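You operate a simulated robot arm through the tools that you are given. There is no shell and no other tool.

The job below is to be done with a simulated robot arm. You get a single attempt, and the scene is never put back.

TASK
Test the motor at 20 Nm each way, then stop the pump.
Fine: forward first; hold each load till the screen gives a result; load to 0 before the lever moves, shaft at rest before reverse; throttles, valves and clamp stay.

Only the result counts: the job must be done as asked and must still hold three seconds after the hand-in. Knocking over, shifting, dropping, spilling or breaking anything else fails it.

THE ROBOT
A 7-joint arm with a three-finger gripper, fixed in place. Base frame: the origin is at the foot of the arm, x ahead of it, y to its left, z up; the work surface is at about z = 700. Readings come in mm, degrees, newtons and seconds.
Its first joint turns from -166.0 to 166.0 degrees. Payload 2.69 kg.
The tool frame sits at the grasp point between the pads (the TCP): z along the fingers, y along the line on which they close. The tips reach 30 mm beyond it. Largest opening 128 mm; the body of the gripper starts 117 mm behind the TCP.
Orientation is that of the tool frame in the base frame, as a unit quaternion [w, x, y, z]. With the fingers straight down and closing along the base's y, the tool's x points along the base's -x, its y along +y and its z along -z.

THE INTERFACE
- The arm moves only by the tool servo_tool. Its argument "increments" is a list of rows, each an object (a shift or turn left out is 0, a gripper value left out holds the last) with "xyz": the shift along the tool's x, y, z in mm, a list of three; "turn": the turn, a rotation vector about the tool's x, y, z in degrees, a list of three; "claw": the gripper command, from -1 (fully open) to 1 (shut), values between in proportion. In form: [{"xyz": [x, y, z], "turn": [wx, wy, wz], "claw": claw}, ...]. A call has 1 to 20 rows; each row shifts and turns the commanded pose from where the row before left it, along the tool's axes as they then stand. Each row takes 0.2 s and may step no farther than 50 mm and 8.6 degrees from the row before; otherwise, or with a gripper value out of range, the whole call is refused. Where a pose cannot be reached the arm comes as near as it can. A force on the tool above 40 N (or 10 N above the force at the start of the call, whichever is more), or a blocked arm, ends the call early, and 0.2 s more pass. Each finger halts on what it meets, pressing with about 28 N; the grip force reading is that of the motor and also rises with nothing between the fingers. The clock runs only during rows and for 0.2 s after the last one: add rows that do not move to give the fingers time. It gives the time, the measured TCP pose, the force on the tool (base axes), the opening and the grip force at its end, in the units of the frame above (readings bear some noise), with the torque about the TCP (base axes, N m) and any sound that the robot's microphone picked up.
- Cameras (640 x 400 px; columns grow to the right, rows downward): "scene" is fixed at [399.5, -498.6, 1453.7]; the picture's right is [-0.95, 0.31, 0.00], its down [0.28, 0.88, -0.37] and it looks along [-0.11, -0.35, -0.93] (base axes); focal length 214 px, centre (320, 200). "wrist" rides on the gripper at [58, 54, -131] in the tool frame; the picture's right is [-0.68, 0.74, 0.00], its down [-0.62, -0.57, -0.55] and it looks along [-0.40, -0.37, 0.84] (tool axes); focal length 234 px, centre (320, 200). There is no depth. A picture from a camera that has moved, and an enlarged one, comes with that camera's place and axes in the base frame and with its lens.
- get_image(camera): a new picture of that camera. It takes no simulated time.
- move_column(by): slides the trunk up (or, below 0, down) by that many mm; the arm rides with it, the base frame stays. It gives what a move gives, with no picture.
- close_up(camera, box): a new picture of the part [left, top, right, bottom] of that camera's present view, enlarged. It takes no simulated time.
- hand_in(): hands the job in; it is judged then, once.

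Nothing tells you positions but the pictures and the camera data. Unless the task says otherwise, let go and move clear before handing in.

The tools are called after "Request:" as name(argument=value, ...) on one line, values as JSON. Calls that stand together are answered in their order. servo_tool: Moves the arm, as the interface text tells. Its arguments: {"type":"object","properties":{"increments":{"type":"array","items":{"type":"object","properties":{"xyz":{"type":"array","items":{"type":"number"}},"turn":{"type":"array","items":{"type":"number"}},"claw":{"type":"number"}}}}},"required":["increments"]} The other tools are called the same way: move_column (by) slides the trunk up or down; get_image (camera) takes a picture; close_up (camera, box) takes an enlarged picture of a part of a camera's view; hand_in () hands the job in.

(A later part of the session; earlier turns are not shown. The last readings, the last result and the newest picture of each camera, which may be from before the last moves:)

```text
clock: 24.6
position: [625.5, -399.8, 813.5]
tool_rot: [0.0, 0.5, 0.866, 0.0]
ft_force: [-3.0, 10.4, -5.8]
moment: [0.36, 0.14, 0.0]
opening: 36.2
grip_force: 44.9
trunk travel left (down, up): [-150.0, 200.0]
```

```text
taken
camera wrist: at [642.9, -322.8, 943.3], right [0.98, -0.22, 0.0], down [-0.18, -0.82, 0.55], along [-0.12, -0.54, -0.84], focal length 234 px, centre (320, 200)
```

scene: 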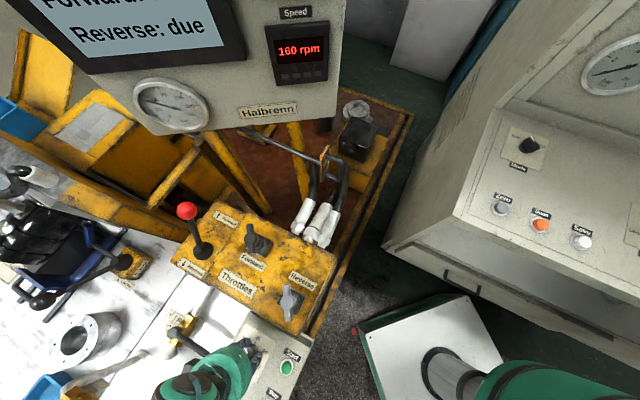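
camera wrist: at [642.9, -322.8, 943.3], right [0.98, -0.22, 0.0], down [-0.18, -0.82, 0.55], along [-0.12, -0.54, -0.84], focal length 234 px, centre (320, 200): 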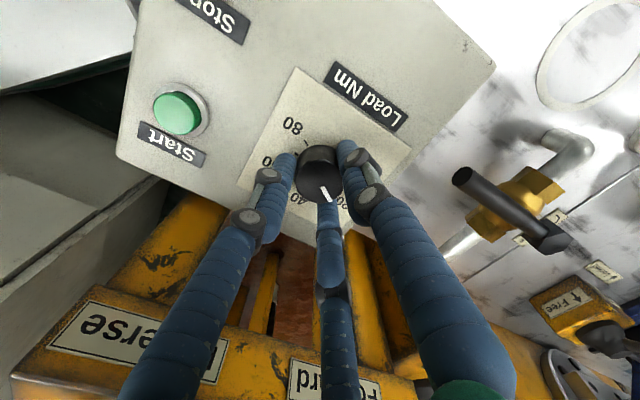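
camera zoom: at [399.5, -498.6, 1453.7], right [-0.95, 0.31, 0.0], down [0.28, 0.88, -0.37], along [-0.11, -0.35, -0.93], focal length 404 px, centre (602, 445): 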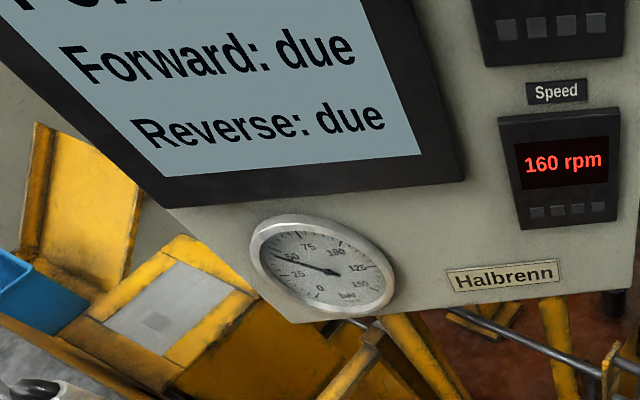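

The pressure has risen and the top line now shows a forward state. I'll hold for longer.

Request:
servo_tool(increments=[{"xyz": [0, 0, 0]}, {"xyz": [0, 0, 0]}, {"xyz": [0, 0, 0]}, {"xyz": [0, 0, 0]}, {"xyz": [0, 0, 0]}, {"xyz": [0, 0, 0]}, {"xyz": [0, 0, 0]}, {"xyz": [0, 0, 0]}, {"xyz": [0, 0, 0]}, {"xyz": [0, 0, 0]}, {"xyz": [0, 0, 0]}, {"xyz": [0, 0, 0]}])

Request:
close_up(camera="scene", box=[0, 0, 340, 140])

```text
clock: 27.2
position: [624.3, -400.9, 812.1]
tool_rot: [0.0, 0.5, 0.866, 0.0]
ft_force: [-6.8, 11.8, -7.2]
moment: [0.36, 0.19, -0.02]
opening: 36.3
grip_force: 45.2
trunk travel left (down, up): [-150.0, 200.0]
```

```text
1.88 times, centred on (170, 70) of scene
camera zoom: at [399.5, -498.6, 1453.7], right [-0.95, 0.31, 0.0], down [0.28, 0.88, -0.37], along [-0.11, -0.35, -0.93], focal length 404 px, centre (602, 445)
```

zoom: 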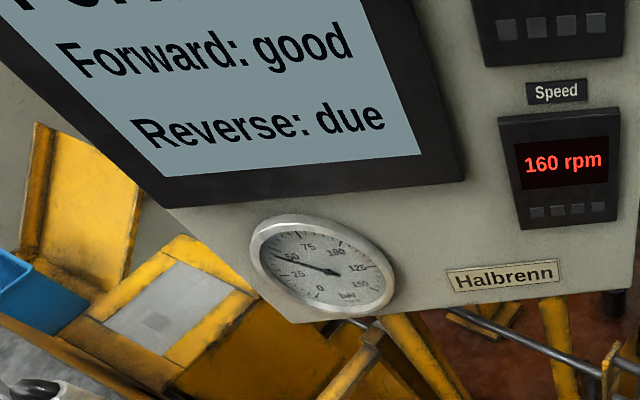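

Forward reads "good". Next I'll turn the load back to 0, 60° counter-clockwise.

Request:
servo_tool(increments=[{"xyz": [0.5, 0, 0]}, {"turn": [0, 0, -7.5]}, {"turn": [0, 0, -7.5]}, {"turn": [0, 0, -7.5]}, {"turn": [0, 0, -7.5]}, {"xyz": [0.4, 0.5, 0]}, {"turn": [0, 0, -7.5]}, {"turn": [0, 0, -7.5]}, {"turn": [0, 0, -7.5]}, {"turn": [0, 0, -7.5]}, {"turn": [0, 0, -1]}, {"xyz": [0, 0, 0]}])

Request:
close_up(camera="wrist", box=[230, 100, 410, 230])

Request:
get_image(camera="scene")

```text
clock: 29.8
position: [625.8, -399.9, 813.0]
tool_rot: [0.0, -0.01, 1.0, 0.001]
ft_force: [3.3, -4.1, -13.7]
moment: [0.11, -0.08, -0.38]
opening: 36.1
grip_force: 44.4
trunk travel left (down, up): [-150.0, 200.0]
```

```text
3.08 times, centred on (320, 165) of wrist
camera zoom: at [566.1, -347.8, 943.6], right [0.66, 0.75, 0.0], down [0.63, -0.55, 0.55], along [0.41, -0.36, -0.84], focal length 720 px, centre (320, 308)
```

zoom: 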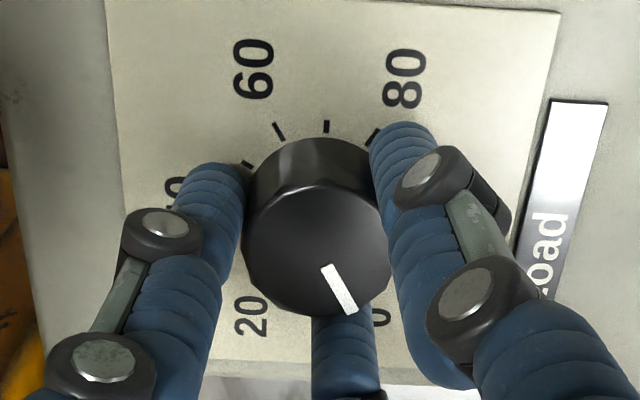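

```text
taken
```

scene: 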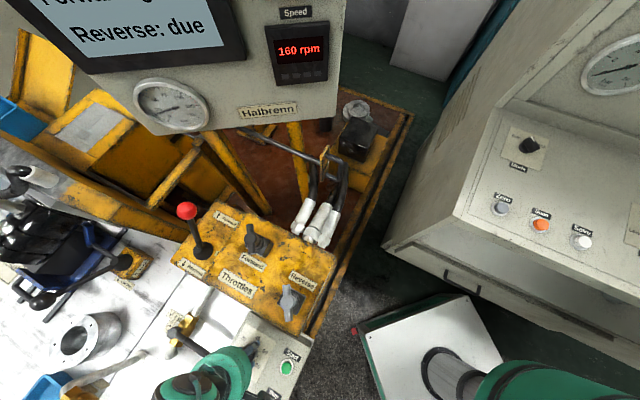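

Torque has built up against the knob's end stop, so the load is at 0. I'll open, lift clear, and verify.

Request:
servo_tool(increments=[{"claw": 0.2}, {"claw": -0.1}, {"xyz": [0, 0, 0]}, {"xyz": [0, 0, -20]}, {"xyz": [0, 0, -40]}, {"xyz": [0, 0, 0]}])

Request:
close_up(camera="wrist", box=[230, 80, 410, 210])

Request:
close_up(camera="scene", box=[0, 0, 340, 140])

```text
clock: 31.2
position: [624.9, -398.8, 874.4]
tool_rot: [-0.001, -0.009, 1.0, 0.0]
ft_force: [-0.9, 0.4, 1.1]
moment: [-0.01, -0.04, 0.01]
opening: 70.3
grip_force: 0.1
trunk travel left (down, up): [-150.0, 200.0]
```

```text
3.08 times, centred on (320, 145) of wrist
camera zoom: at [566.1, -346.4, 1005.5], right [0.66, 0.75, 0.0], down [0.63, -0.55, 0.55], along [0.41, -0.36, -0.84], focal length 720 px, centre (320, 369)
```

zoom: 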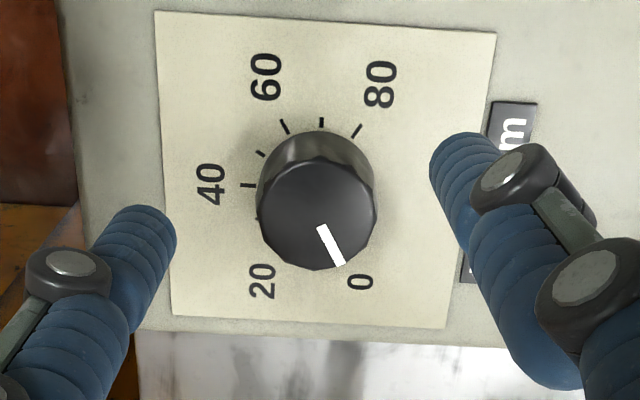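

```text
1.88 times, centred on (170, 70) of scene
camera zoom: at [399.5, -498.6, 1453.7], right [-0.95, 0.31, 0.0], down [0.28, 0.88, -0.37], along [-0.11, -0.35, -0.93], focal length 404 px, centre (602, 445)
```

zoom: 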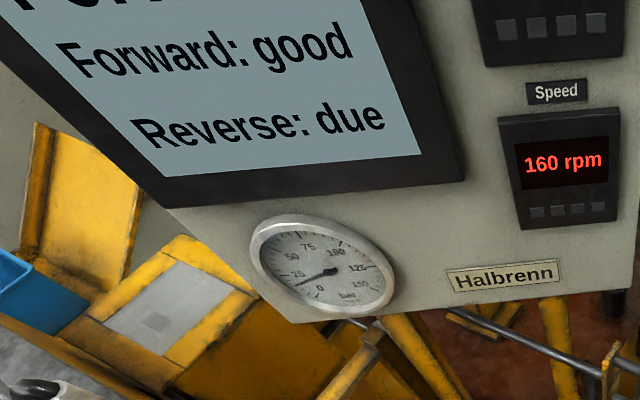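

Load is 0, confirmed. I'll return to the lever, which is at its forward position with the ball near (635, -735, 1004).

Request:
servo_tool(increments=[{"xyz": [0, 0, -42.5], "claw": -0.5}, {"xyz": [0, 0, -42.5], "turn": [0, 0, 7.6]}, {"xyz": [0, 0, -42.5], "turn": [0, 0, 7.7]}, {"xyz": [0, 0, -42.5], "turn": [0, 0, 7.7]}, {"xyz": [0, 0, -42.5], "turn": [0, 0, 7.7]}, {"xyz": [0, 0, -42.5], "turn": [0, 0, 7.7]}, {"xyz": [0, 0, -42.5], "turn": [0, 0, 7.6]}, {"xyz": [-35, -33, 0]}, {"xyz": [-35, -33, 0]}, {"xyz": [-35, -33, 0]}, {"xyz": [-35, -33, 0]}, {"xyz": [-35, -33, 0]}, {"xyz": [-35, -33, 0]}, {"xyz": [-35, -33, 0]}, {"xyz": [0, 0, 0]}])

Request:
get_image(camera="wrist")

Request:
get_image(camera="scene")

```text
clock: 34.4
position: [635.1, -738.0, 1171.2]
tool_rot: [0.0, 0.383, 0.924, 0.0]
ft_force: [0.1, 0.1, -1.1]
moment: [0.08, -0.04, 0.03]
opening: 95.9
grip_force: 0.1
trunk travel left (down, up): [-150.0, 200.0]
```

```text
taken
camera wrist: at [631.4, -659.6, 1302.1], right [1.0, 0.04, 0.0], down [0.04, -0.84, 0.55], along [0.02, -0.55, -0.84], focal length 234 px, centre (320, 200)
```

wrist: 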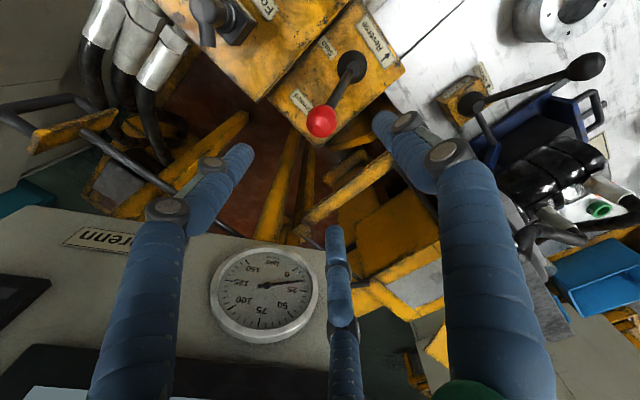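

```text
taken
```

scene: 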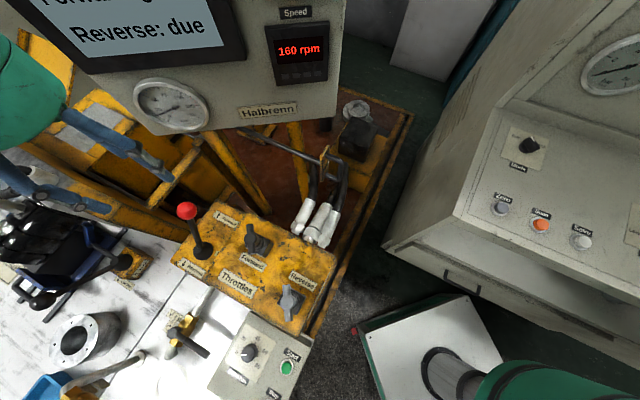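

I'll descend around the ball and close the cage.

Request:
servo_tool(increments=[{"xyz": [-1, 1, 40]}, {"xyz": [-1, 1, 40]}, {"xyz": [0, 0, 40]}, {"xyz": [0, 0, 42]}, {"claw": 0.2}, {"claw": 0.3}, {"xyz": [0, 0, 0]}])

Request:
get_image(camera="wrist")

```text
clock: 36.0
position: [636.8, -736.1, 1006.4]
tool_rot: [0.0, 0.383, 0.924, 0.0]
ft_force: [0.5, 0.1, -0.4]
moment: [0.01, -0.05, -0.02]
opening: 45.3
grip_force: 0.4
trunk travel left (down, up): [-150.0, 200.0]
```

```text
taken
camera wrist: at [635.0, -656.7, 1138.8], right [1.0, 0.04, 0.0], down [0.04, -0.84, 0.55], along [0.02, -0.55, -0.84], focal length 234 px, centre (320, 200)
```

wrist: 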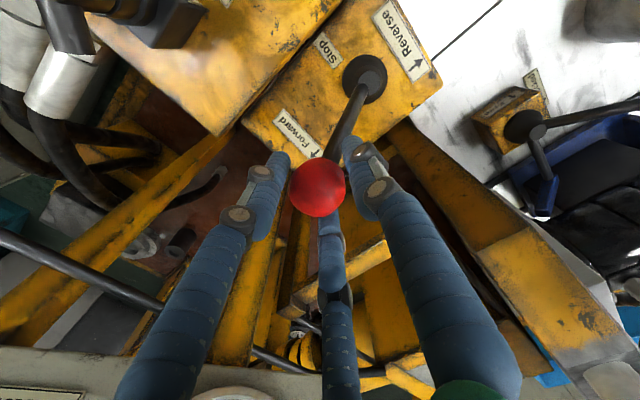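

Now I'll pull the lever back toward Stop in gentle steps.

Request:
servo_tool(increments=[{"xyz": [0, 8, -2]}, {"xyz": [0, 8, -2]}, {"xyz": [0, 8, -2]}, {"xyz": [0, 8, -2]}, {"xyz": [0, 8, -2]}, {"xyz": [0, 8, -1]}, {"xyz": [0, 0, 0]}])

Request:
get_image(camera="wrist")

Request:
get_image(camera="scene")

```text
clock: 37.6
position: [671.7, -702.9, 1019.9]
tool_rot: [0.0, 0.383, 0.924, 0.0]
ft_force: [-0.1, -0.6, 0.2]
moment: [0.01, 0.03, 0.03]
opening: 45.1
grip_force: 0.0
trunk travel left (down, up): [-150.0, 200.0]
```

```text
taken
camera wrist: at [668.7, -622.7, 1150.5], right [1.0, 0.04, 0.0], down [0.04, -0.84, 0.55], along [0.02, -0.55, -0.84], focal length 234 px, centre (320, 200)
```

wrist: 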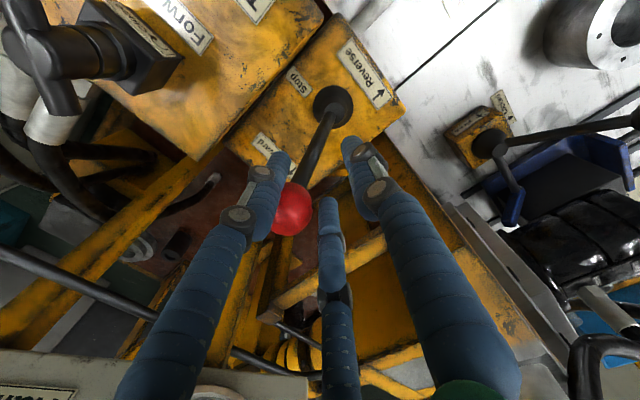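

```text
taken
```

scene: 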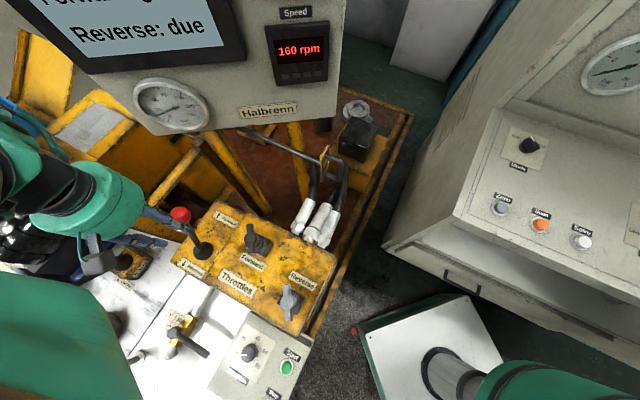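

The ball slipped out between the two trailing fingers with the lever only part of the way back. The shaft is still running forward, which does no harm. I'll lift, re-centre over the ball, and take a proper grip this time.

Request:
servo_tool(increments=[{"xyz": [0, 0, -40]}, {"xyz": [0, 0, -40]}, {"xyz": [0, 0, -10], "claw": -0.5}, {"xyz": [2, -26, 0]}, {"xyz": [0, 0, 0]}])

Request:
get_image(camera="wrist")

Request:
get_image(camera="scene")

```text
clock: 38.8
position: [650.8, -719.1, 1110.1]
tool_rot: [0.001, 0.382, 0.924, 0.0]
ft_force: [-0.6, 0.1, 0.3]
moment: [0.02, -0.03, 0.0]
opening: 96.1
grip_force: 0.0
trunk travel left (down, up): [-150.0, 200.0]
```

```text
taken
camera wrist: at [647.3, -640.6, 1240.9], right [1.0, 0.04, 0.0], down [0.04, -0.84, 0.55], along [0.02, -0.55, -0.84], focal length 234 px, centre (320, 200)
```

wrist: 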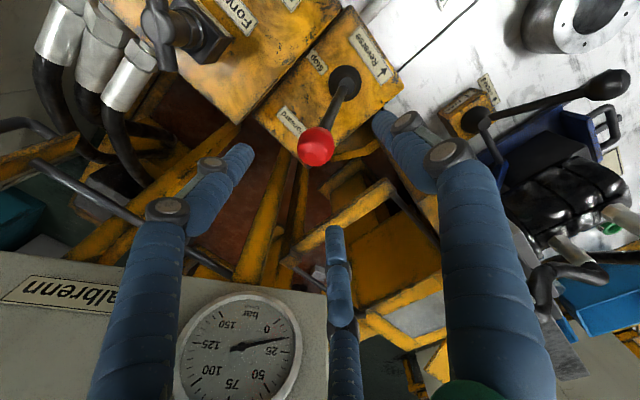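

```text
taken
```

scene: 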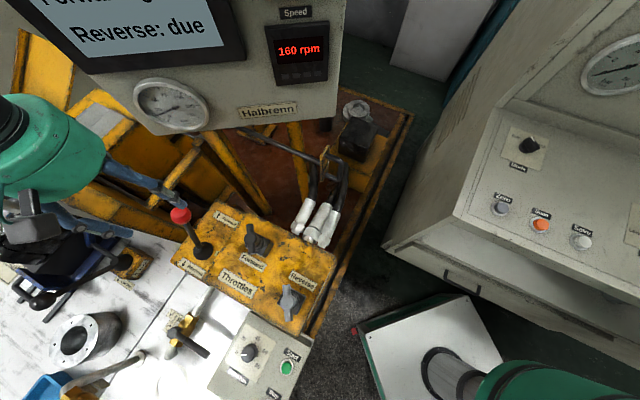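

The ball is at (646, -725). I'll centre on it, descend and grip it fully.

Request:
servo_tool(increments=[{"xyz": [-1, -7.7, 20]}, {"xyz": [0, 0, 40]}, {"xyz": [0, 0, 38]}, {"xyz": [0, 0, 0]}])

Request:
get_image(camera="wrist")

```text
clock: 39.8
position: [645.5, -725.2, 1009.8]
tool_rot: [0.0, 0.383, 0.924, 0.001]
ft_force: [1.1, -0.7, -0.9]
moment: [0.04, 0.04, -0.01]
opening: 96.3
grip_force: 0.1
trunk travel left (down, up): [-150.0, 200.0]
```

```text
taken
camera wrist: at [643.9, -646.5, 1141.4], right [1.0, 0.04, 0.0], down [0.04, -0.84, 0.55], along [0.02, -0.55, -0.84], focal length 234 px, centre (320, 200)
```

wrist: 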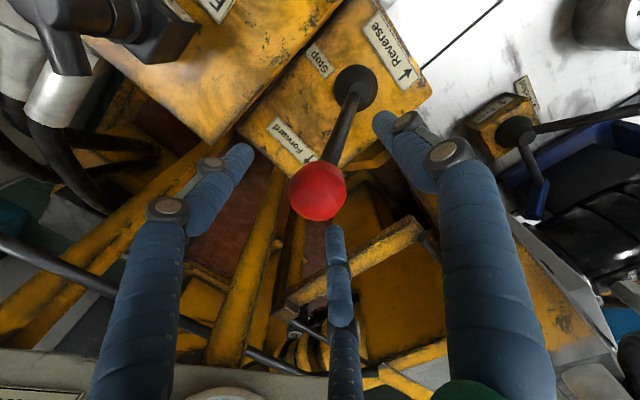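

The ball sits exactly at the TCP. Closing now.

Request:
servo_tool(increments=[{"claw": 0.2}, {"claw": 0.4}, {"claw": 0.6}, {"xyz": [0, 0, 0]}])

Request:
get_image(camera="wrist")

```text
clock: 40.8
position: [646.6, -727.7, 1011.5]
tool_rot: [0.001, 0.382, 0.924, -0.001]
ft_force: [15.1, -21.5, 3.9]
moment: [-0.27, -0.05, 0.18]
opening: 41.7
grip_force: 11.8
trunk travel left (down, up): [-150.0, 200.0]
```

```text
taken
camera wrist: at [644.5, -647.7, 1142.5], right [1.0, 0.04, 0.0], down [0.03, -0.83, 0.55], along [0.02, -0.55, -0.83], focal length 234 px, centre (320, 200)
```

wrist: 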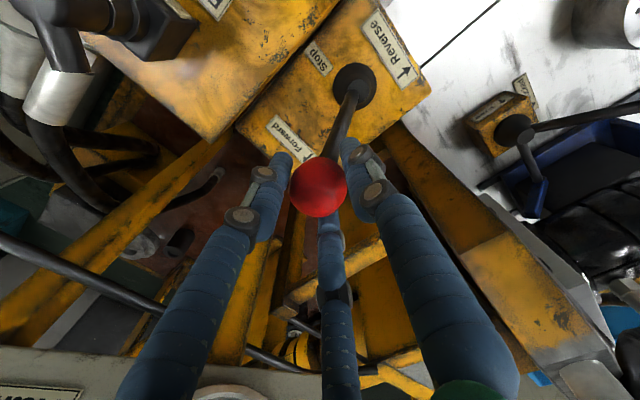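

I've got the ball, but a side load shows it lies slightly toward tool -x. I'll trim that before moving.

Request:
servo_tool(increments=[{"xyz": [-1.2, 0, 0]}, {"xyz": [0, 0, 0]}])

```text
clock: 41.4
position: [648.3, -727.3, 1010.8]
tool_rot: [0.001, 0.383, 0.924, 0.0]
ft_force: [10.5, -20.1, 5.9]
moment: [-0.28, -0.04, 0.09]
opening: 40.3
grip_force: 10.7
trunk travel left (down, up): [-150.0, 200.0]
```

Request:
servo_tool(increments=[{"xyz": [-2.0, -0.5, 0]}, {"xyz": [0, 0, 0]}])

Request:
close_up(camera="wrist", box=[240, 130, 400, 250])

```text
clock: 42.0
position: [646.7, -727.9, 1010.6]
tool_rot: [-0.001, 0.382, 0.924, 0.001]
ft_force: [2.4, -7.1, 7.9]
moment: [0.17, 0.34, 0.0]
opening: 38.7
grip_force: 45.7
trunk travel left (down, up): [-150.0, 200.0]
```

```text
3.33 times, centred on (320, 190) of wrist
camera zoom: at [645.1, -648.4, 1141.5], right [1.0, 0.04, 0.0], down [0.04, -0.84, 0.55], along [0.02, -0.55, -0.84], focal length 781 px, centre (320, 233)
```

zoom: 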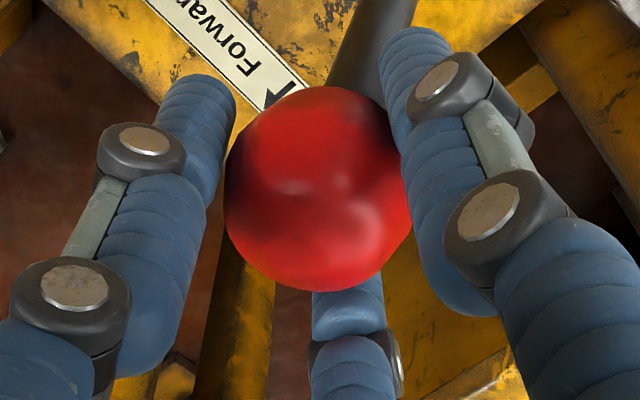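

The grip is firm now. I'll carry the ball along the arc toward Stop.

Request:
servo_tool(increments=[{"xyz": [0, 8, -2.2]}, {"xyz": [0, 8, -1.9]}, {"xyz": [0, 8, -1.6]}, {"xyz": [0, 8, -1.3]}, {"xyz": [0, 0, 0]}])

Request:
get_image(camera="wrist")

Request:
get_image(camera="scene")

```text
clock: 43.2
position: [671.1, -703.4, 1017.5]
tool_rot: [-0.002, 0.382, 0.924, 0.0]
ft_force: [-6.3, 3.5, -10.3]
moment: [-0.46, 0.51, 0.08]
opening: 39.1
grip_force: 44.7
trunk travel left (down, up): [-150.0, 200.0]
```

```text
taken
camera wrist: at [668.7, -625.2, 1147.8], right [1.0, 0.04, 0.0], down [0.04, -0.84, 0.55], along [0.02, -0.55, -0.84], focal length 234 px, centre (320, 200)
```

wrist: 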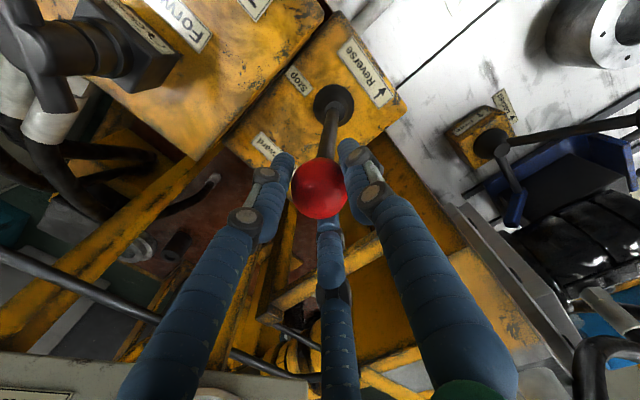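

```text
taken
```

scene: 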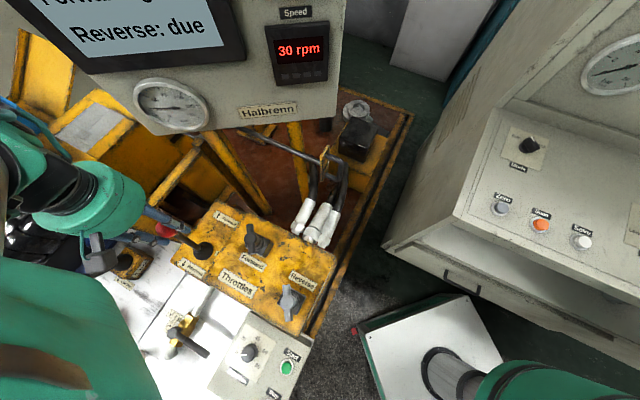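

Working: the shaft is down to 30 rpm. I'll go the remaining ~21 mm to the Stop position.

Request:
servo_tool(increments=[{"xyz": [0, 7, -1]}, {"xyz": [0, 7, -0.6]}, {"xyz": [0, 7, 0]}, {"xyz": [0, 0, 0]}, {"xyz": [0, 0, 0]}])

Request:
get_image(camera="wrist")

Request:
get_image(camera="scene")

```text
clock: 44.4
position: [687.0, -689.6, 1019.4]
tool_rot: [-0.001, 0.384, 0.924, 0.0]
ft_force: [-12.4, 8.6, -10.5]
moment: [-0.31, 0.56, -0.08]
opening: 38.9
grip_force: 44.8
trunk travel left (down, up): [-150.0, 200.0]
```

```text
taken
camera wrist: at [683.3, -610.4, 1150.5], right [1.0, 0.04, 0.0], down [0.04, -0.84, 0.55], along [0.02, -0.55, -0.84], focal length 234 px, centre (320, 200)
```

wrist: 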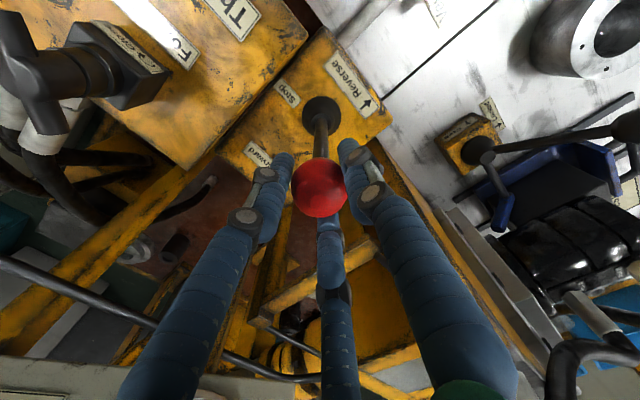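

```text
taken
```

scene: 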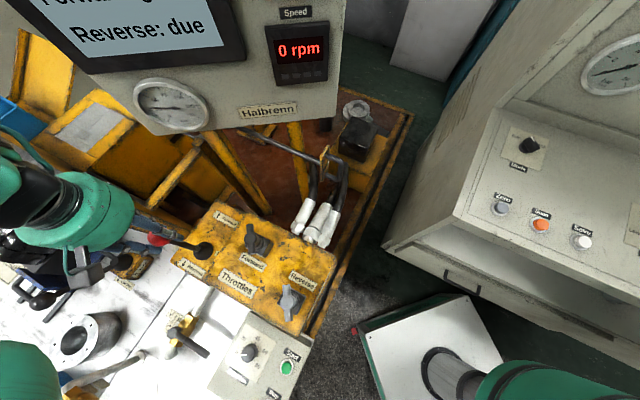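

The shaft shows 0 rpm. I'll wait a moment to be certain it is at rest, and ease the side load.

Request:
servo_tool(increments=[{"xyz": [0.8, 0, 0]}, {"xyz": [0, 0, 0]}, {"xyz": [0, 0, 0]}, {"xyz": [0, 0, 0]}, {"xyz": [0, 0, 0]}, {"xyz": [0, 0, 0]}, {"xyz": [0, 0, 0]}, {"xyz": [0, 0, 0]}])

Request:
close_up(camera="scene", box=[0, 0, 340, 140])

Request:
close_up(camera="scene", box=[140, 190, 340, 390])

```text
clock: 46.2
position: [685.8, -688.5, 1019.2]
tool_rot: [-0.001, 0.382, 0.924, -0.001]
ft_force: [0.4, 7.6, -11.4]
moment: [0.45, -0.36, -0.02]
opening: 38.9
grip_force: 44.3
trunk travel left (down, up): [-150.0, 200.0]
```

```text
1.88 times, centred on (170, 70) of scene
camera zoom: at [399.5, -498.6, 1453.7], right [-0.95, 0.31, 0.0], down [0.28, 0.88, -0.37], along [-0.11, -0.35, -0.93], focal length 404 px, centre (602, 445)
```

zoom: 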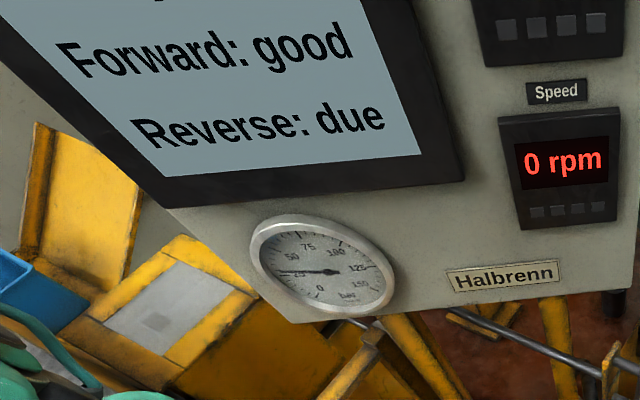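

```text
2.00 times, centred on (240, 290) of scene
camera zoom: at [399.5, -498.6, 1453.7], right [-0.95, 0.31, 0.0], down [0.28, 0.88, -0.37], along [-0.11, -0.35, -0.93], focal length 429 px, centre (480, 20)
```

zoom: 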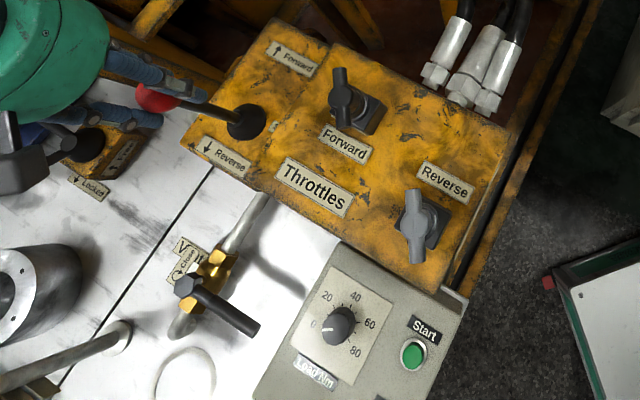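

Both shaft and load are at zero. I'll push on into reverse along the arc.

Request:
servo_tool(increments=[{"xyz": [0, 8, 0.2]}, {"xyz": [0, 8, 0.5]}, {"xyz": [0, 8, 0.9]}, {"xyz": [0, 8, 1.2]}, {"xyz": [0, 8, 1.6]}, {"xyz": [0, 0, 0]}])

Request:
get_image(camera="wrist")

Request:
get_image(camera="scene")

```text
clock: 47.6
position: [714.9, -660.6, 1015.3]
tool_rot: [0.001, 0.383, 0.924, -0.001]
ft_force: [-6.9, -0.1, -1.4]
moment: [-0.6, 0.59, 0.03]
opening: 38.9
grip_force: 44.6
trunk travel left (down, up): [-150.0, 200.0]
```

```text
taken
camera wrist: at [711.6, -581.5, 1147.1], right [1.0, 0.04, 0.0], down [0.04, -0.84, 0.55], along [0.02, -0.55, -0.84], focal length 234 px, centre (320, 200)
```

wrist: 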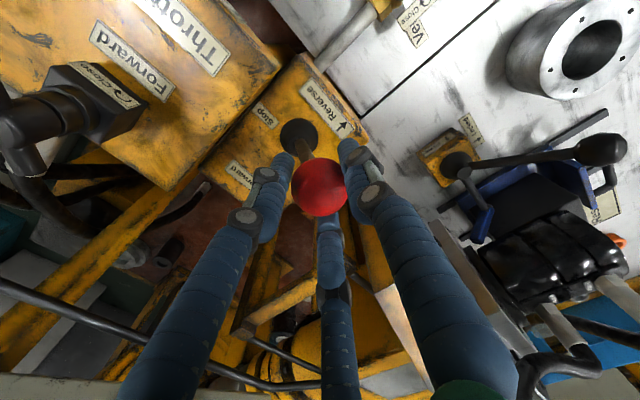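

```text
taken
```

scene: 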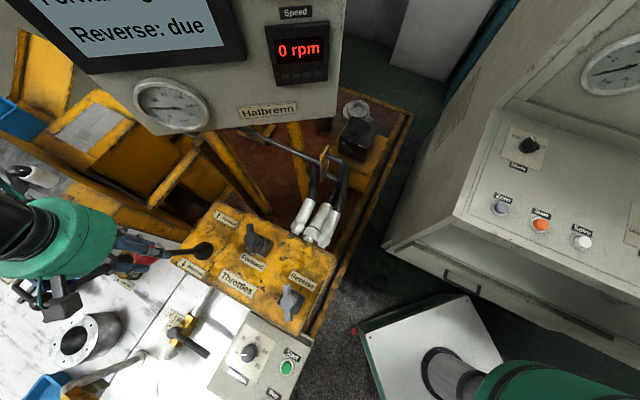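

Request:
servo_tool(increments=[{"xyz": [0, 8, 1.9]}, {"xyz": [0, 8, 2.3]}, {"xyz": [0, 6, 2]}, {"xyz": [0, 0, 0]}])

Request:
get_image(camera="wrist")

Request:
get_image(camera="scene")

```text
clock: 48.6
position: [729.9, -644.4, 1008.6]
tool_rot: [0.0, 0.383, 0.924, -0.001]
ft_force: [-5.0, 0.8, 0.1]
moment: [-0.63, 0.42, 0.01]
opening: 38.9
grip_force: 44.8
trunk travel left (down, up): [-150.0, 200.0]
```

```text
taken
camera wrist: at [727.0, -566.3, 1139.3], right [1.0, 0.04, 0.0], down [0.04, -0.84, 0.55], along [0.02, -0.55, -0.84], focal length 234 px, centre (320, 200)
```

wrist: 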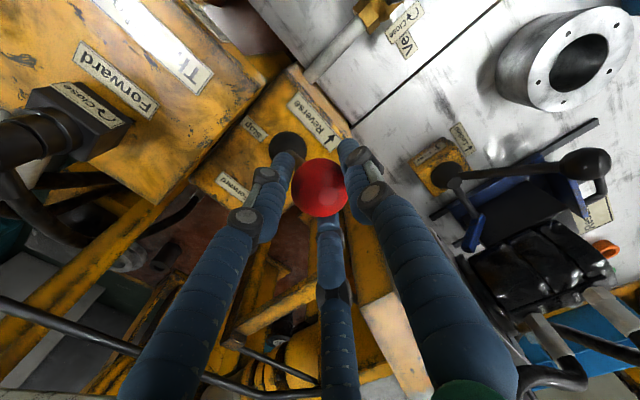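

```text
taken
```

scene: 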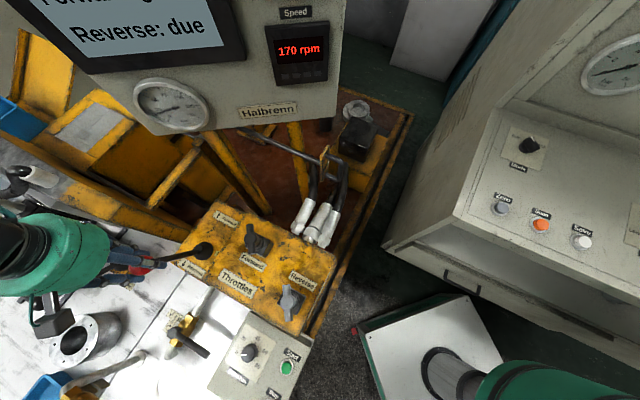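

It's running in reverse at 170 rpm. A few more millimetres will bring it to the stop.

Request:
servo_tool(increments=[{"xyz": [0, 4, 1.4]}, {"xyz": [0, 4, 1.5]}, {"xyz": [0, 0, 0]}])

Request:
get_image(camera="scene")

```text
clock: 49.4
position: [734.6, -639.9, 1005.4]
tool_rot: [0.0, 0.382, 0.924, 0.0]
ft_force: [-7.6, -0.9, -3.3]
moment: [-0.77, 0.63, -0.01]
opening: 39.2
grip_force: 45.5
trunk travel left (down, up): [-150.0, 200.0]
```

```text
taken
```

scene: 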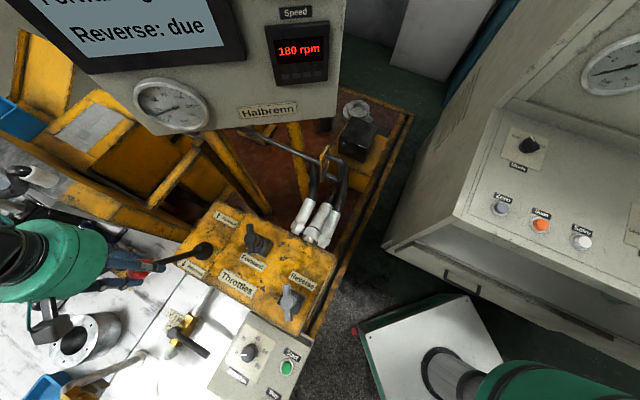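

Request:
servo_tool(increments=[{"xyz": [0, 3, 1.1]}, {"xyz": [0, 0, 0]}, {"claw": 0.2}, {"claw": -0.5}, {"xyz": [0, 0, 0]}, {"xyz": [0, 0, 0]}])

Request:
get_image(camera="wrist")

```text
clock: 50.8
position: [737.6, -638.8, 1006.0]
tool_rot: [0.0, 0.383, 0.924, 0.0]
ft_force: [0.3, 0.2, 0.1]
moment: [-0.03, 0.0, 0.0]
opening: 96.0
grip_force: 0.0
trunk travel left (down, up): [-150.0, 200.0]
```

```text
taken
camera wrist: at [734.6, -559.2, 1135.7], right [1.0, 0.04, 0.0], down [0.04, -0.84, 0.55], along [0.02, -0.55, -0.84], focal length 234 px, centre (320, 200)
```

wrist: 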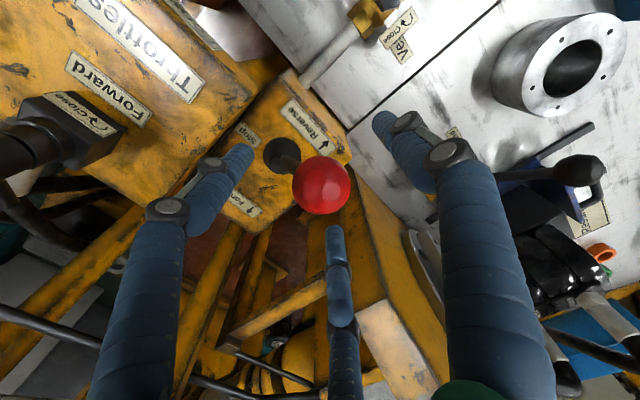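

Lever released in reverse. I'll rise, turn back and return over the load knob.

Request:
servo_tool(increments=[{"xyz": [0, 0, -41]}, {"xyz": [0, 0, -41]}, {"xyz": [0, 0, -41], "turn": [0, 0, -7.5]}, {"xyz": [0, 0, -41], "turn": [0, 0, -7.5], "claw": -0.1}, {"turn": [0, 0, -7.5]}, {"turn": [0, 0, -7.5]}, {"turn": [0, 0, -7.5]}, {"turn": [0, 0, -7.5]}, {"xyz": [18.7, 39.7, 0]}, {"xyz": [18.7, 39.7, 0]}, {"xyz": [18.7, 39.7, 0]}, {"xyz": [18.7, 39.7, 0]}, {"xyz": [18.7, 39.7, 0]}, {"xyz": [18.7, 39.7, 0]}, {"xyz": [0, 0, 0]}, {"xyz": [0, 0, 0]}])

Request:
get_image(camera="scene")

Request:
get_image(camera="wrist")

```text
clock: 54.2
position: [624.5, -400.7, 1168.5]
tool_rot: [0.0, 0.001, 1.0, 0.0]
ft_force: [0.6, -0.6, -1.3]
moment: [0.06, 0.0, 0.02]
opening: 70.5
grip_force: 0.0
trunk travel left (down, up): [-150.0, 200.0]
```

```text
taken
```

scene: 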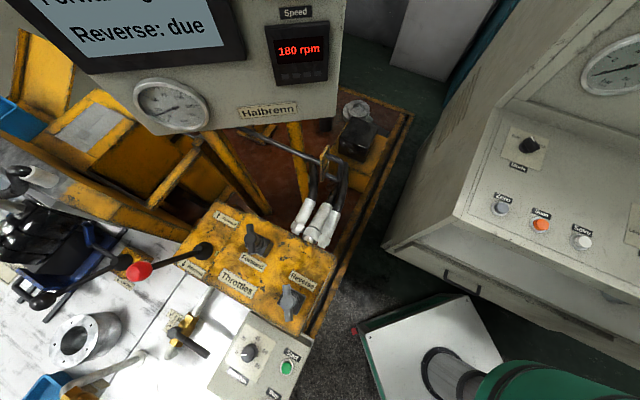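

```text
taken
camera wrist: at [566.1, -346.9, 1298.7], right [0.68, 0.74, 0.0], down [0.62, -0.57, 0.55], along [0.4, -0.37, -0.84], focal length 234 px, centre (320, 200)
```

wrist: 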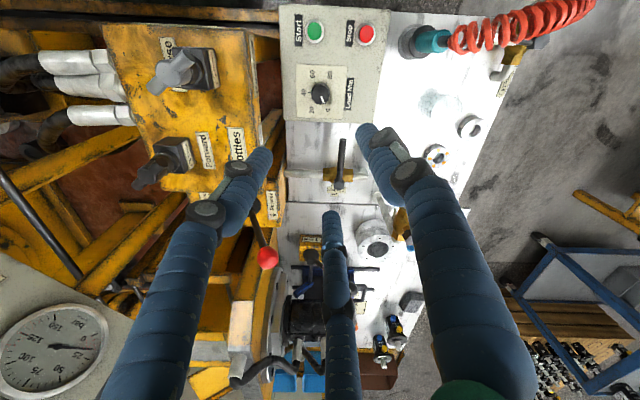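

The lever stays in reverse at 180 rpm. I'll descend to just above the knob and check centring.

Request:
servo_tool(increments=[{"xyz": [0, 0, 47]}, {"xyz": [0, 0, 47]}, {"xyz": [0, 0, 47]}, {"xyz": [0, 0, 47]}, {"xyz": [0, 0, 47]}, {"xyz": [0, 0, 47]}, {"xyz": [0, 0, 40]}, {"xyz": [0, 0, 16]}, {"xyz": [0, 0, 16]}, {"xyz": [0, 0, 0]}])

Request:
close_up(camera="wrist", box=[230, 100, 410, 230])

```text
clock: 56.4
position: [625.2, -399.9, 814.6]
tool_rot: [0.001, 0.0, 1.0, 0.0]
ft_force: [-0.3, 0.5, 0.2]
moment: [-0.04, 0.0, -0.02]
opening: 70.5
grip_force: 0.0
trunk travel left (down, up): [-150.0, 200.0]
```

```text
3.08 times, centred on (320, 165) of wrist
camera zoom: at [566.7, -346.7, 945.5], right [0.68, 0.74, 0.0], down [0.62, -0.57, 0.55], along [0.4, -0.37, -0.84], focal length 720 px, centre (320, 308)
```

zoom: 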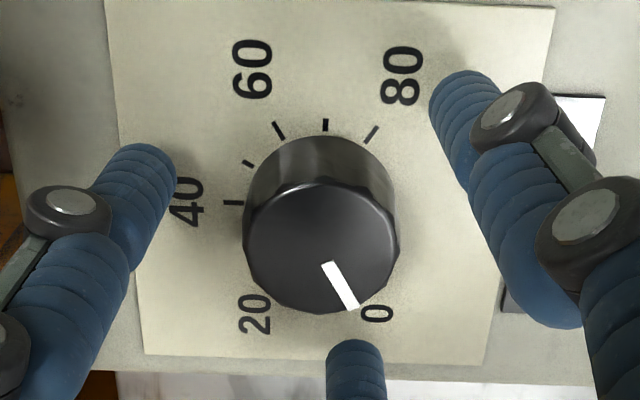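

Centred again with the load at 0. I'll lower a touch and grip.

Request:
servo_tool(increments=[{"xyz": [0, 0, 2], "claw": 0.3}, {"claw": 0.5}, {"claw": 0.7}, {"claw": 1.0}, {"xyz": [0, 0, 0]}])

Request:
close_up(camera="wrist", box=[230, 100, 410, 230])

```text
clock: 57.6
position: [624.3, -400.5, 813.2]
tool_rot: [0.0, 0.0, 1.0, 0.0]
ft_force: [3.2, 2.0, -3.7]
moment: [0.1, -0.12, 0.01]
opening: 35.9
grip_force: 45.0
trunk travel left (down, up): [-150.0, 200.0]
```

```text
3.08 times, centred on (320, 165) of wrist
camera zoom: at [567.0, -346.8, 943.6], right [0.68, 0.74, 0.0], down [0.62, -0.57, 0.55], along [0.4, -0.37, -0.84], focal length 720 px, centre (320, 308)
```

zoom: 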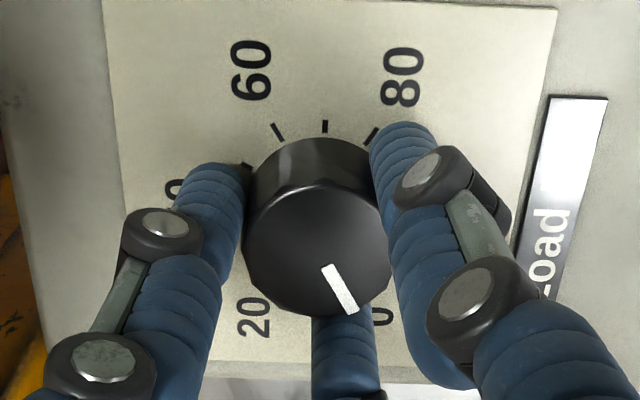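

The grip is good with low side force. I'll turn 60° clockwise to 20 Nm.

Request:
servo_tool(increments=[{"turn": [0, 0, 7.5]}, {"turn": [0, 0, 7.5]}, {"turn": [0, 0, 7.5]}, {"turn": [0, 0, 7.5]}, {"turn": [0, 0, 7.5]}, {"turn": [0, 0, 7.5]}, {"turn": [0, 0, 7.5]}, {"turn": [0, 0, 7.5]}, {"xyz": [0, 0, 0]}])

Request:
close_up(camera="wrist", box=[230, 100, 410, 230])

Request:
close_up(camera="scene", box=[0, 0, 340, 140])

```text
clock: 59.6
position: [624.9, -399.0, 812.9]
tool_rot: [0.0, 0.501, 0.866, 0.001]
ft_force: [8.4, -3.3, -17.4]
moment: [-0.04, -0.15, 0.01]
opening: 36.3
grip_force: 44.9
trunk travel left (down, up): [-150.0, 200.0]
```

```text
3.08 times, centred on (320, 165) of wrist
camera zoom: at [643.0, -322.9, 943.7], right [0.98, -0.22, 0.0], down [-0.18, -0.82, 0.55], along [-0.12, -0.53, -0.84], focal length 720 px, centre (320, 308)
```

zoom: 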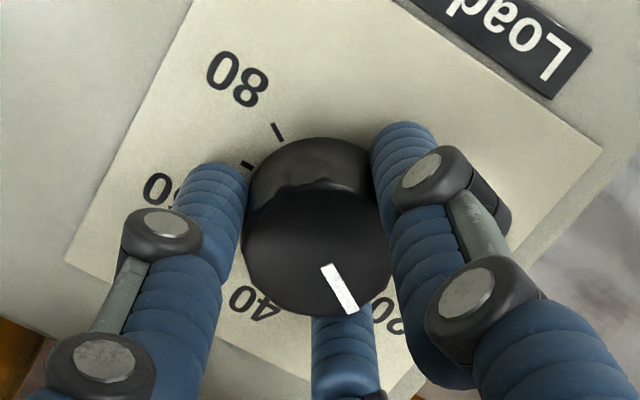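

```text
1.88 times, centred on (170, 70) of scene
camera zoom: at [399.5, -498.6, 1453.7], right [-0.95, 0.31, 0.0], down [0.28, 0.88, -0.37], along [-0.11, -0.35, -0.93], focal length 404 px, centre (602, 445)
```

zoom: 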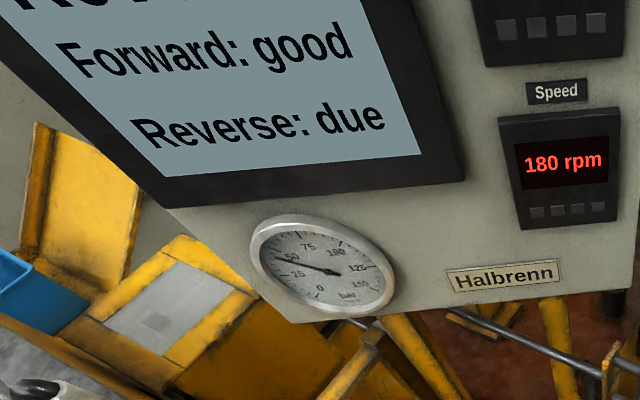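

The pointer is on 20 Nm again and the pressure is up as before. I'll hold for the reverse result.

Request:
servo_tool(increments=[{"xyz": [0, 0, 0]}, {"xyz": [0, 0, 0]}, {"xyz": [0, 0, 0]}, {"xyz": [0, 0, 0]}, {"xyz": [0, 0, 0]}, {"xyz": [0, 0, 0]}, {"xyz": [0, 0, 0]}, {"xyz": [0, 0, 0]}, {"xyz": [0, 0, 0]}, {"xyz": [0, 0, 0]}, {"xyz": [0, 0, 0]}, {"xyz": [0, 0, 0]}, {"xyz": [0, 0, 0]}, {"xyz": [0, 0, 0]}, {"xyz": [0, 0, 0]}, {"xyz": [0, 0, 0]}])

Request:
close_up(camera="scene", box=[0, 0, 340, 140])

```text
clock: 63.0
position: [625.6, -401.1, 811.6]
tool_rot: [0.0, 0.5, 0.866, 0.0]
ft_force: [5.6, -0.7, -14.9]
moment: [0.02, -0.14, -0.03]
opening: 36.3
grip_force: 44.8
trunk travel left (down, up): [-150.0, 200.0]
```

```text
1.88 times, centred on (170, 70) of scene
camera zoom: at [399.5, -498.6, 1453.7], right [-0.95, 0.31, 0.0], down [0.28, 0.88, -0.37], along [-0.11, -0.35, -0.93], focal length 404 px, centre (602, 445)
```

zoom: 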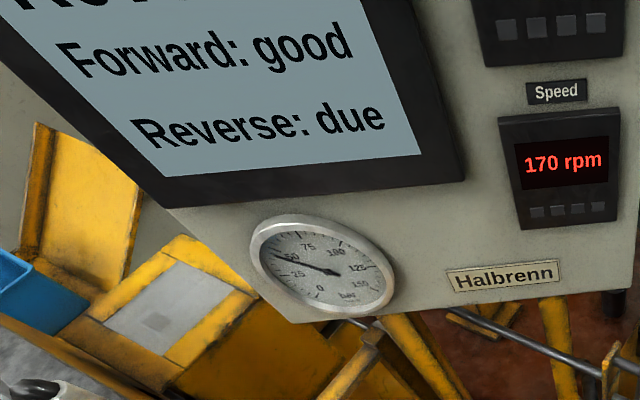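

It's still "due". I'll keep holding and watch.

Request:
servo_tool(increments=[{"xyz": [0, 0, 0]}, {"xyz": [0, 0, 0]}, {"xyz": [0, 0, 0]}, {"xyz": [0, 0, 0]}, {"xyz": [0, 0, 0]}, {"xyz": [0, 0, 0]}, {"xyz": [0, 0, 0]}, {"xyz": [0, 0, 0]}, {"xyz": [0, 0, 0]}, {"xyz": [0, 0, 0]}])

Request:
close_up(camera="scene", box=[0, 0, 340, 140])

Request:
get_image(camera="scene")

```text
clock: 65.2
position: [625.7, -400.1, 813.2]
tool_rot: [0.0, 0.5, 0.866, -0.001]
ft_force: [5.2, -0.5, -13.3]
moment: [0.02, -0.1, -0.01]
opening: 36.2
grip_force: 45.0
trunk travel left (down, up): [-150.0, 200.0]
```

```text
1.88 times, centred on (170, 70) of scene
camera zoom: at [399.5, -498.6, 1453.7], right [-0.95, 0.31, 0.0], down [0.28, 0.88, -0.37], along [-0.11, -0.35, -0.93], focal length 404 px, centre (602, 445)
```

zoom: 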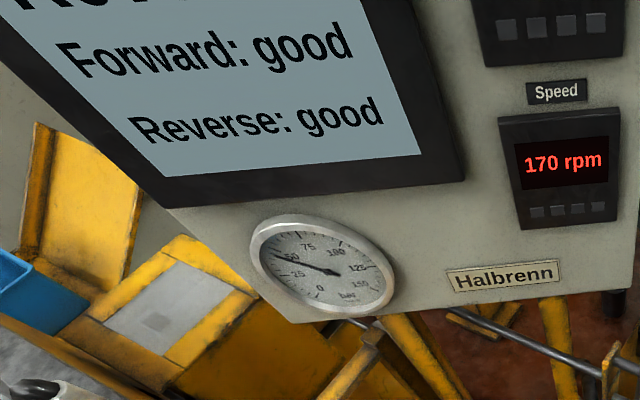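

```text
taken
```

scene: 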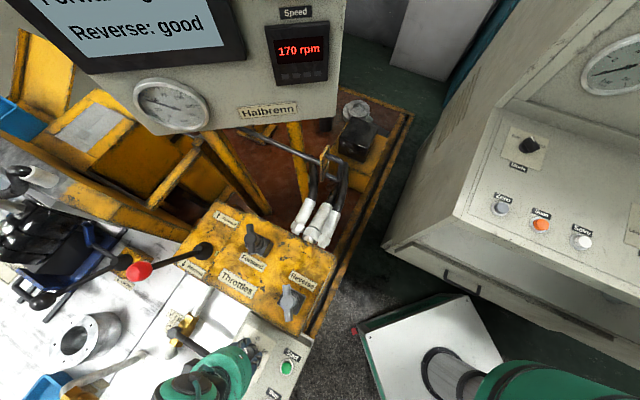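

Both directions read "good". I'll take the load back to 0.

Request:
servo_tool(increments=[{"turn": [0, 0, -7.5]}, {"turn": [0, 0, -7.5]}, {"turn": [0, 0, -7.5]}, {"turn": [0, 0, -7.5]}, {"turn": [0, 0, -7.5]}, {"turn": [0, 0, -7.5]}, {"turn": [0, 0, -7.5]}, {"turn": [0, 0, -7.5]}, {"turn": [0, 0, -1]}, {"xyz": [0, 0, 0]}])

Request:
close_up(camera="wrist", box=[230, 100, 410, 230])

```text
clock: 67.4
position: [624.2, -399.8, 813.4]
tool_rot: [0.0, -0.008, 1.0, 0.0]
ft_force: [3.5, -7.1, -9.9]
moment: [-0.14, -0.13, -0.43]
opening: 36.2
grip_force: 44.9
trunk travel left (down, up): [-150.0, 200.0]
```

```text
3.08 times, centred on (320, 165) of wrist
camera zoom: at [566.0, -347.8, 944.2], right [0.66, 0.75, 0.0], down [0.63, -0.55, 0.55], along [0.41, -0.36, -0.84], focal length 720 px, centre (320, 308)
```

zoom: 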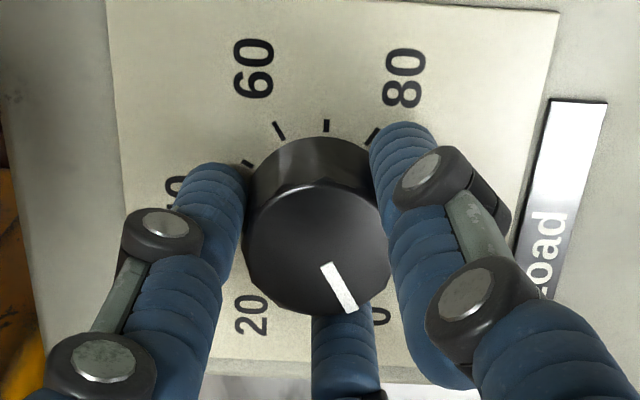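

The load is back on its 0 stop. I'll open, lift and check it before returning to the lever.

Request:
servo_tool(increments=[{"claw": 0.2}, {"claw": -0.1}, {"xyz": [0, 0, 0]}, {"xyz": [0, 0, -20]}, {"xyz": [0, 0, -45]}, {"xyz": [0, 0, 0]}])

Request:
close_up(camera="wrist", box=[230, 80, 410, 210])

Request:
close_up(camera="scene", box=[0, 0, 340, 140])

```text
clock: 68.8
position: [625.5, -399.8, 880.2]
tool_rot: [0.0, -0.01, 1.0, 0.0]
ft_force: [0.1, -0.1, 1.1]
moment: [-0.02, -0.01, 0.0]
opening: 70.3
grip_force: 0.0
trunk travel left (down, up): [-150.0, 200.0]
```

```text
3.08 times, centred on (320, 145) of wrist
camera zoom: at [566.1, -347.7, 1010.8], right [0.66, 0.75, 0.0], down [0.63, -0.55, 0.55], along [0.41, -0.36, -0.84], focal length 720 px, centre (320, 369)
```

zoom: 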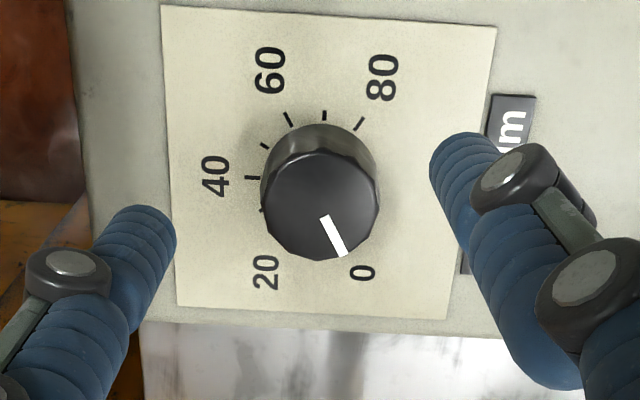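

```text
1.88 times, centred on (170, 70) of scene
camera zoom: at [399.5, -498.6, 1453.7], right [-0.95, 0.31, 0.0], down [0.28, 0.88, -0.37], along [-0.11, -0.35, -0.93], focal length 404 px, centre (602, 445)
```

zoom: 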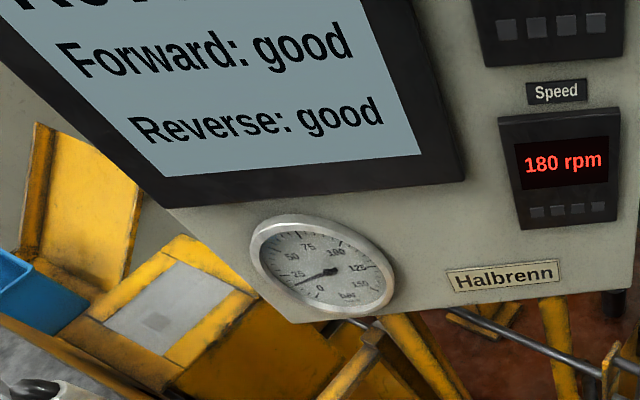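

With the load at 0, I'll take the lever back to Stop. First I need to move over the ball, near (736, -638).

Request:
servo_tool(increments=[{"xyz": [0, 0, -41.3], "claw": -0.5}, {"xyz": [0, 0, -41.3], "turn": [0, 0, 7.7]}, {"xyz": [0, 0, -41.3], "turn": [0, 0, 7.7]}, {"xyz": [0, 0, -41.3], "turn": [0, 0, 7.7]}, {"xyz": [0, 0, -41.3], "turn": [0, 0, 7.7]}, {"xyz": [0, 0, -41.3], "turn": [0, 0, 7.6]}, {"xyz": [0, 0, -41.3], "turn": [0, 0, 7.6]}, {"xyz": [-41.2, -14.9, 0]}, {"xyz": [-41.2, -14.9, 0]}, {"xyz": [-41.2, -14.9, 0]}, {"xyz": [-41.2, -14.9, 0]}, {"xyz": [-41.2, -14.9, 0]}, {"xyz": [-41.2, -14.9, 0]}, {"xyz": [0, 0, 0]}, {"xyz": [0, 0, 0]}])

Request:
get_image(camera="wrist")

```text
clock: 72.0
position: [736.1, -638.9, 1167.1]
tool_rot: [0.001, 0.382, 0.924, -0.001]
ft_force: [0.4, 0.4, 0.7]
moment: [0.0, -0.04, 0.01]
opening: 96.0
grip_force: 0.1
trunk travel left (down, up): [-150.0, 200.0]
```

```text
taken
camera wrist: at [733.8, -559.1, 1298.5], right [1.0, 0.04, 0.0], down [0.04, -0.83, 0.55], along [0.02, -0.55, -0.84], focal length 234 px, centre (320, 200)
```

wrist: 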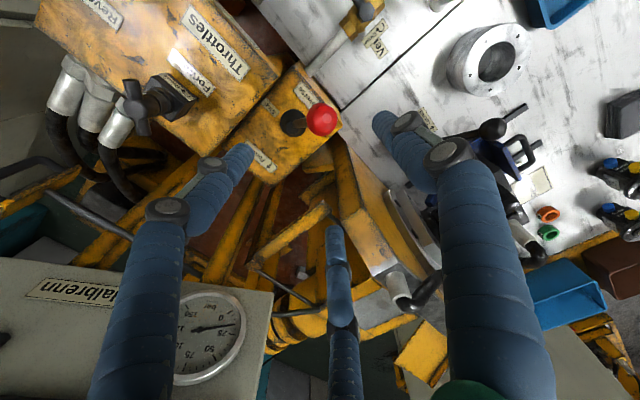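

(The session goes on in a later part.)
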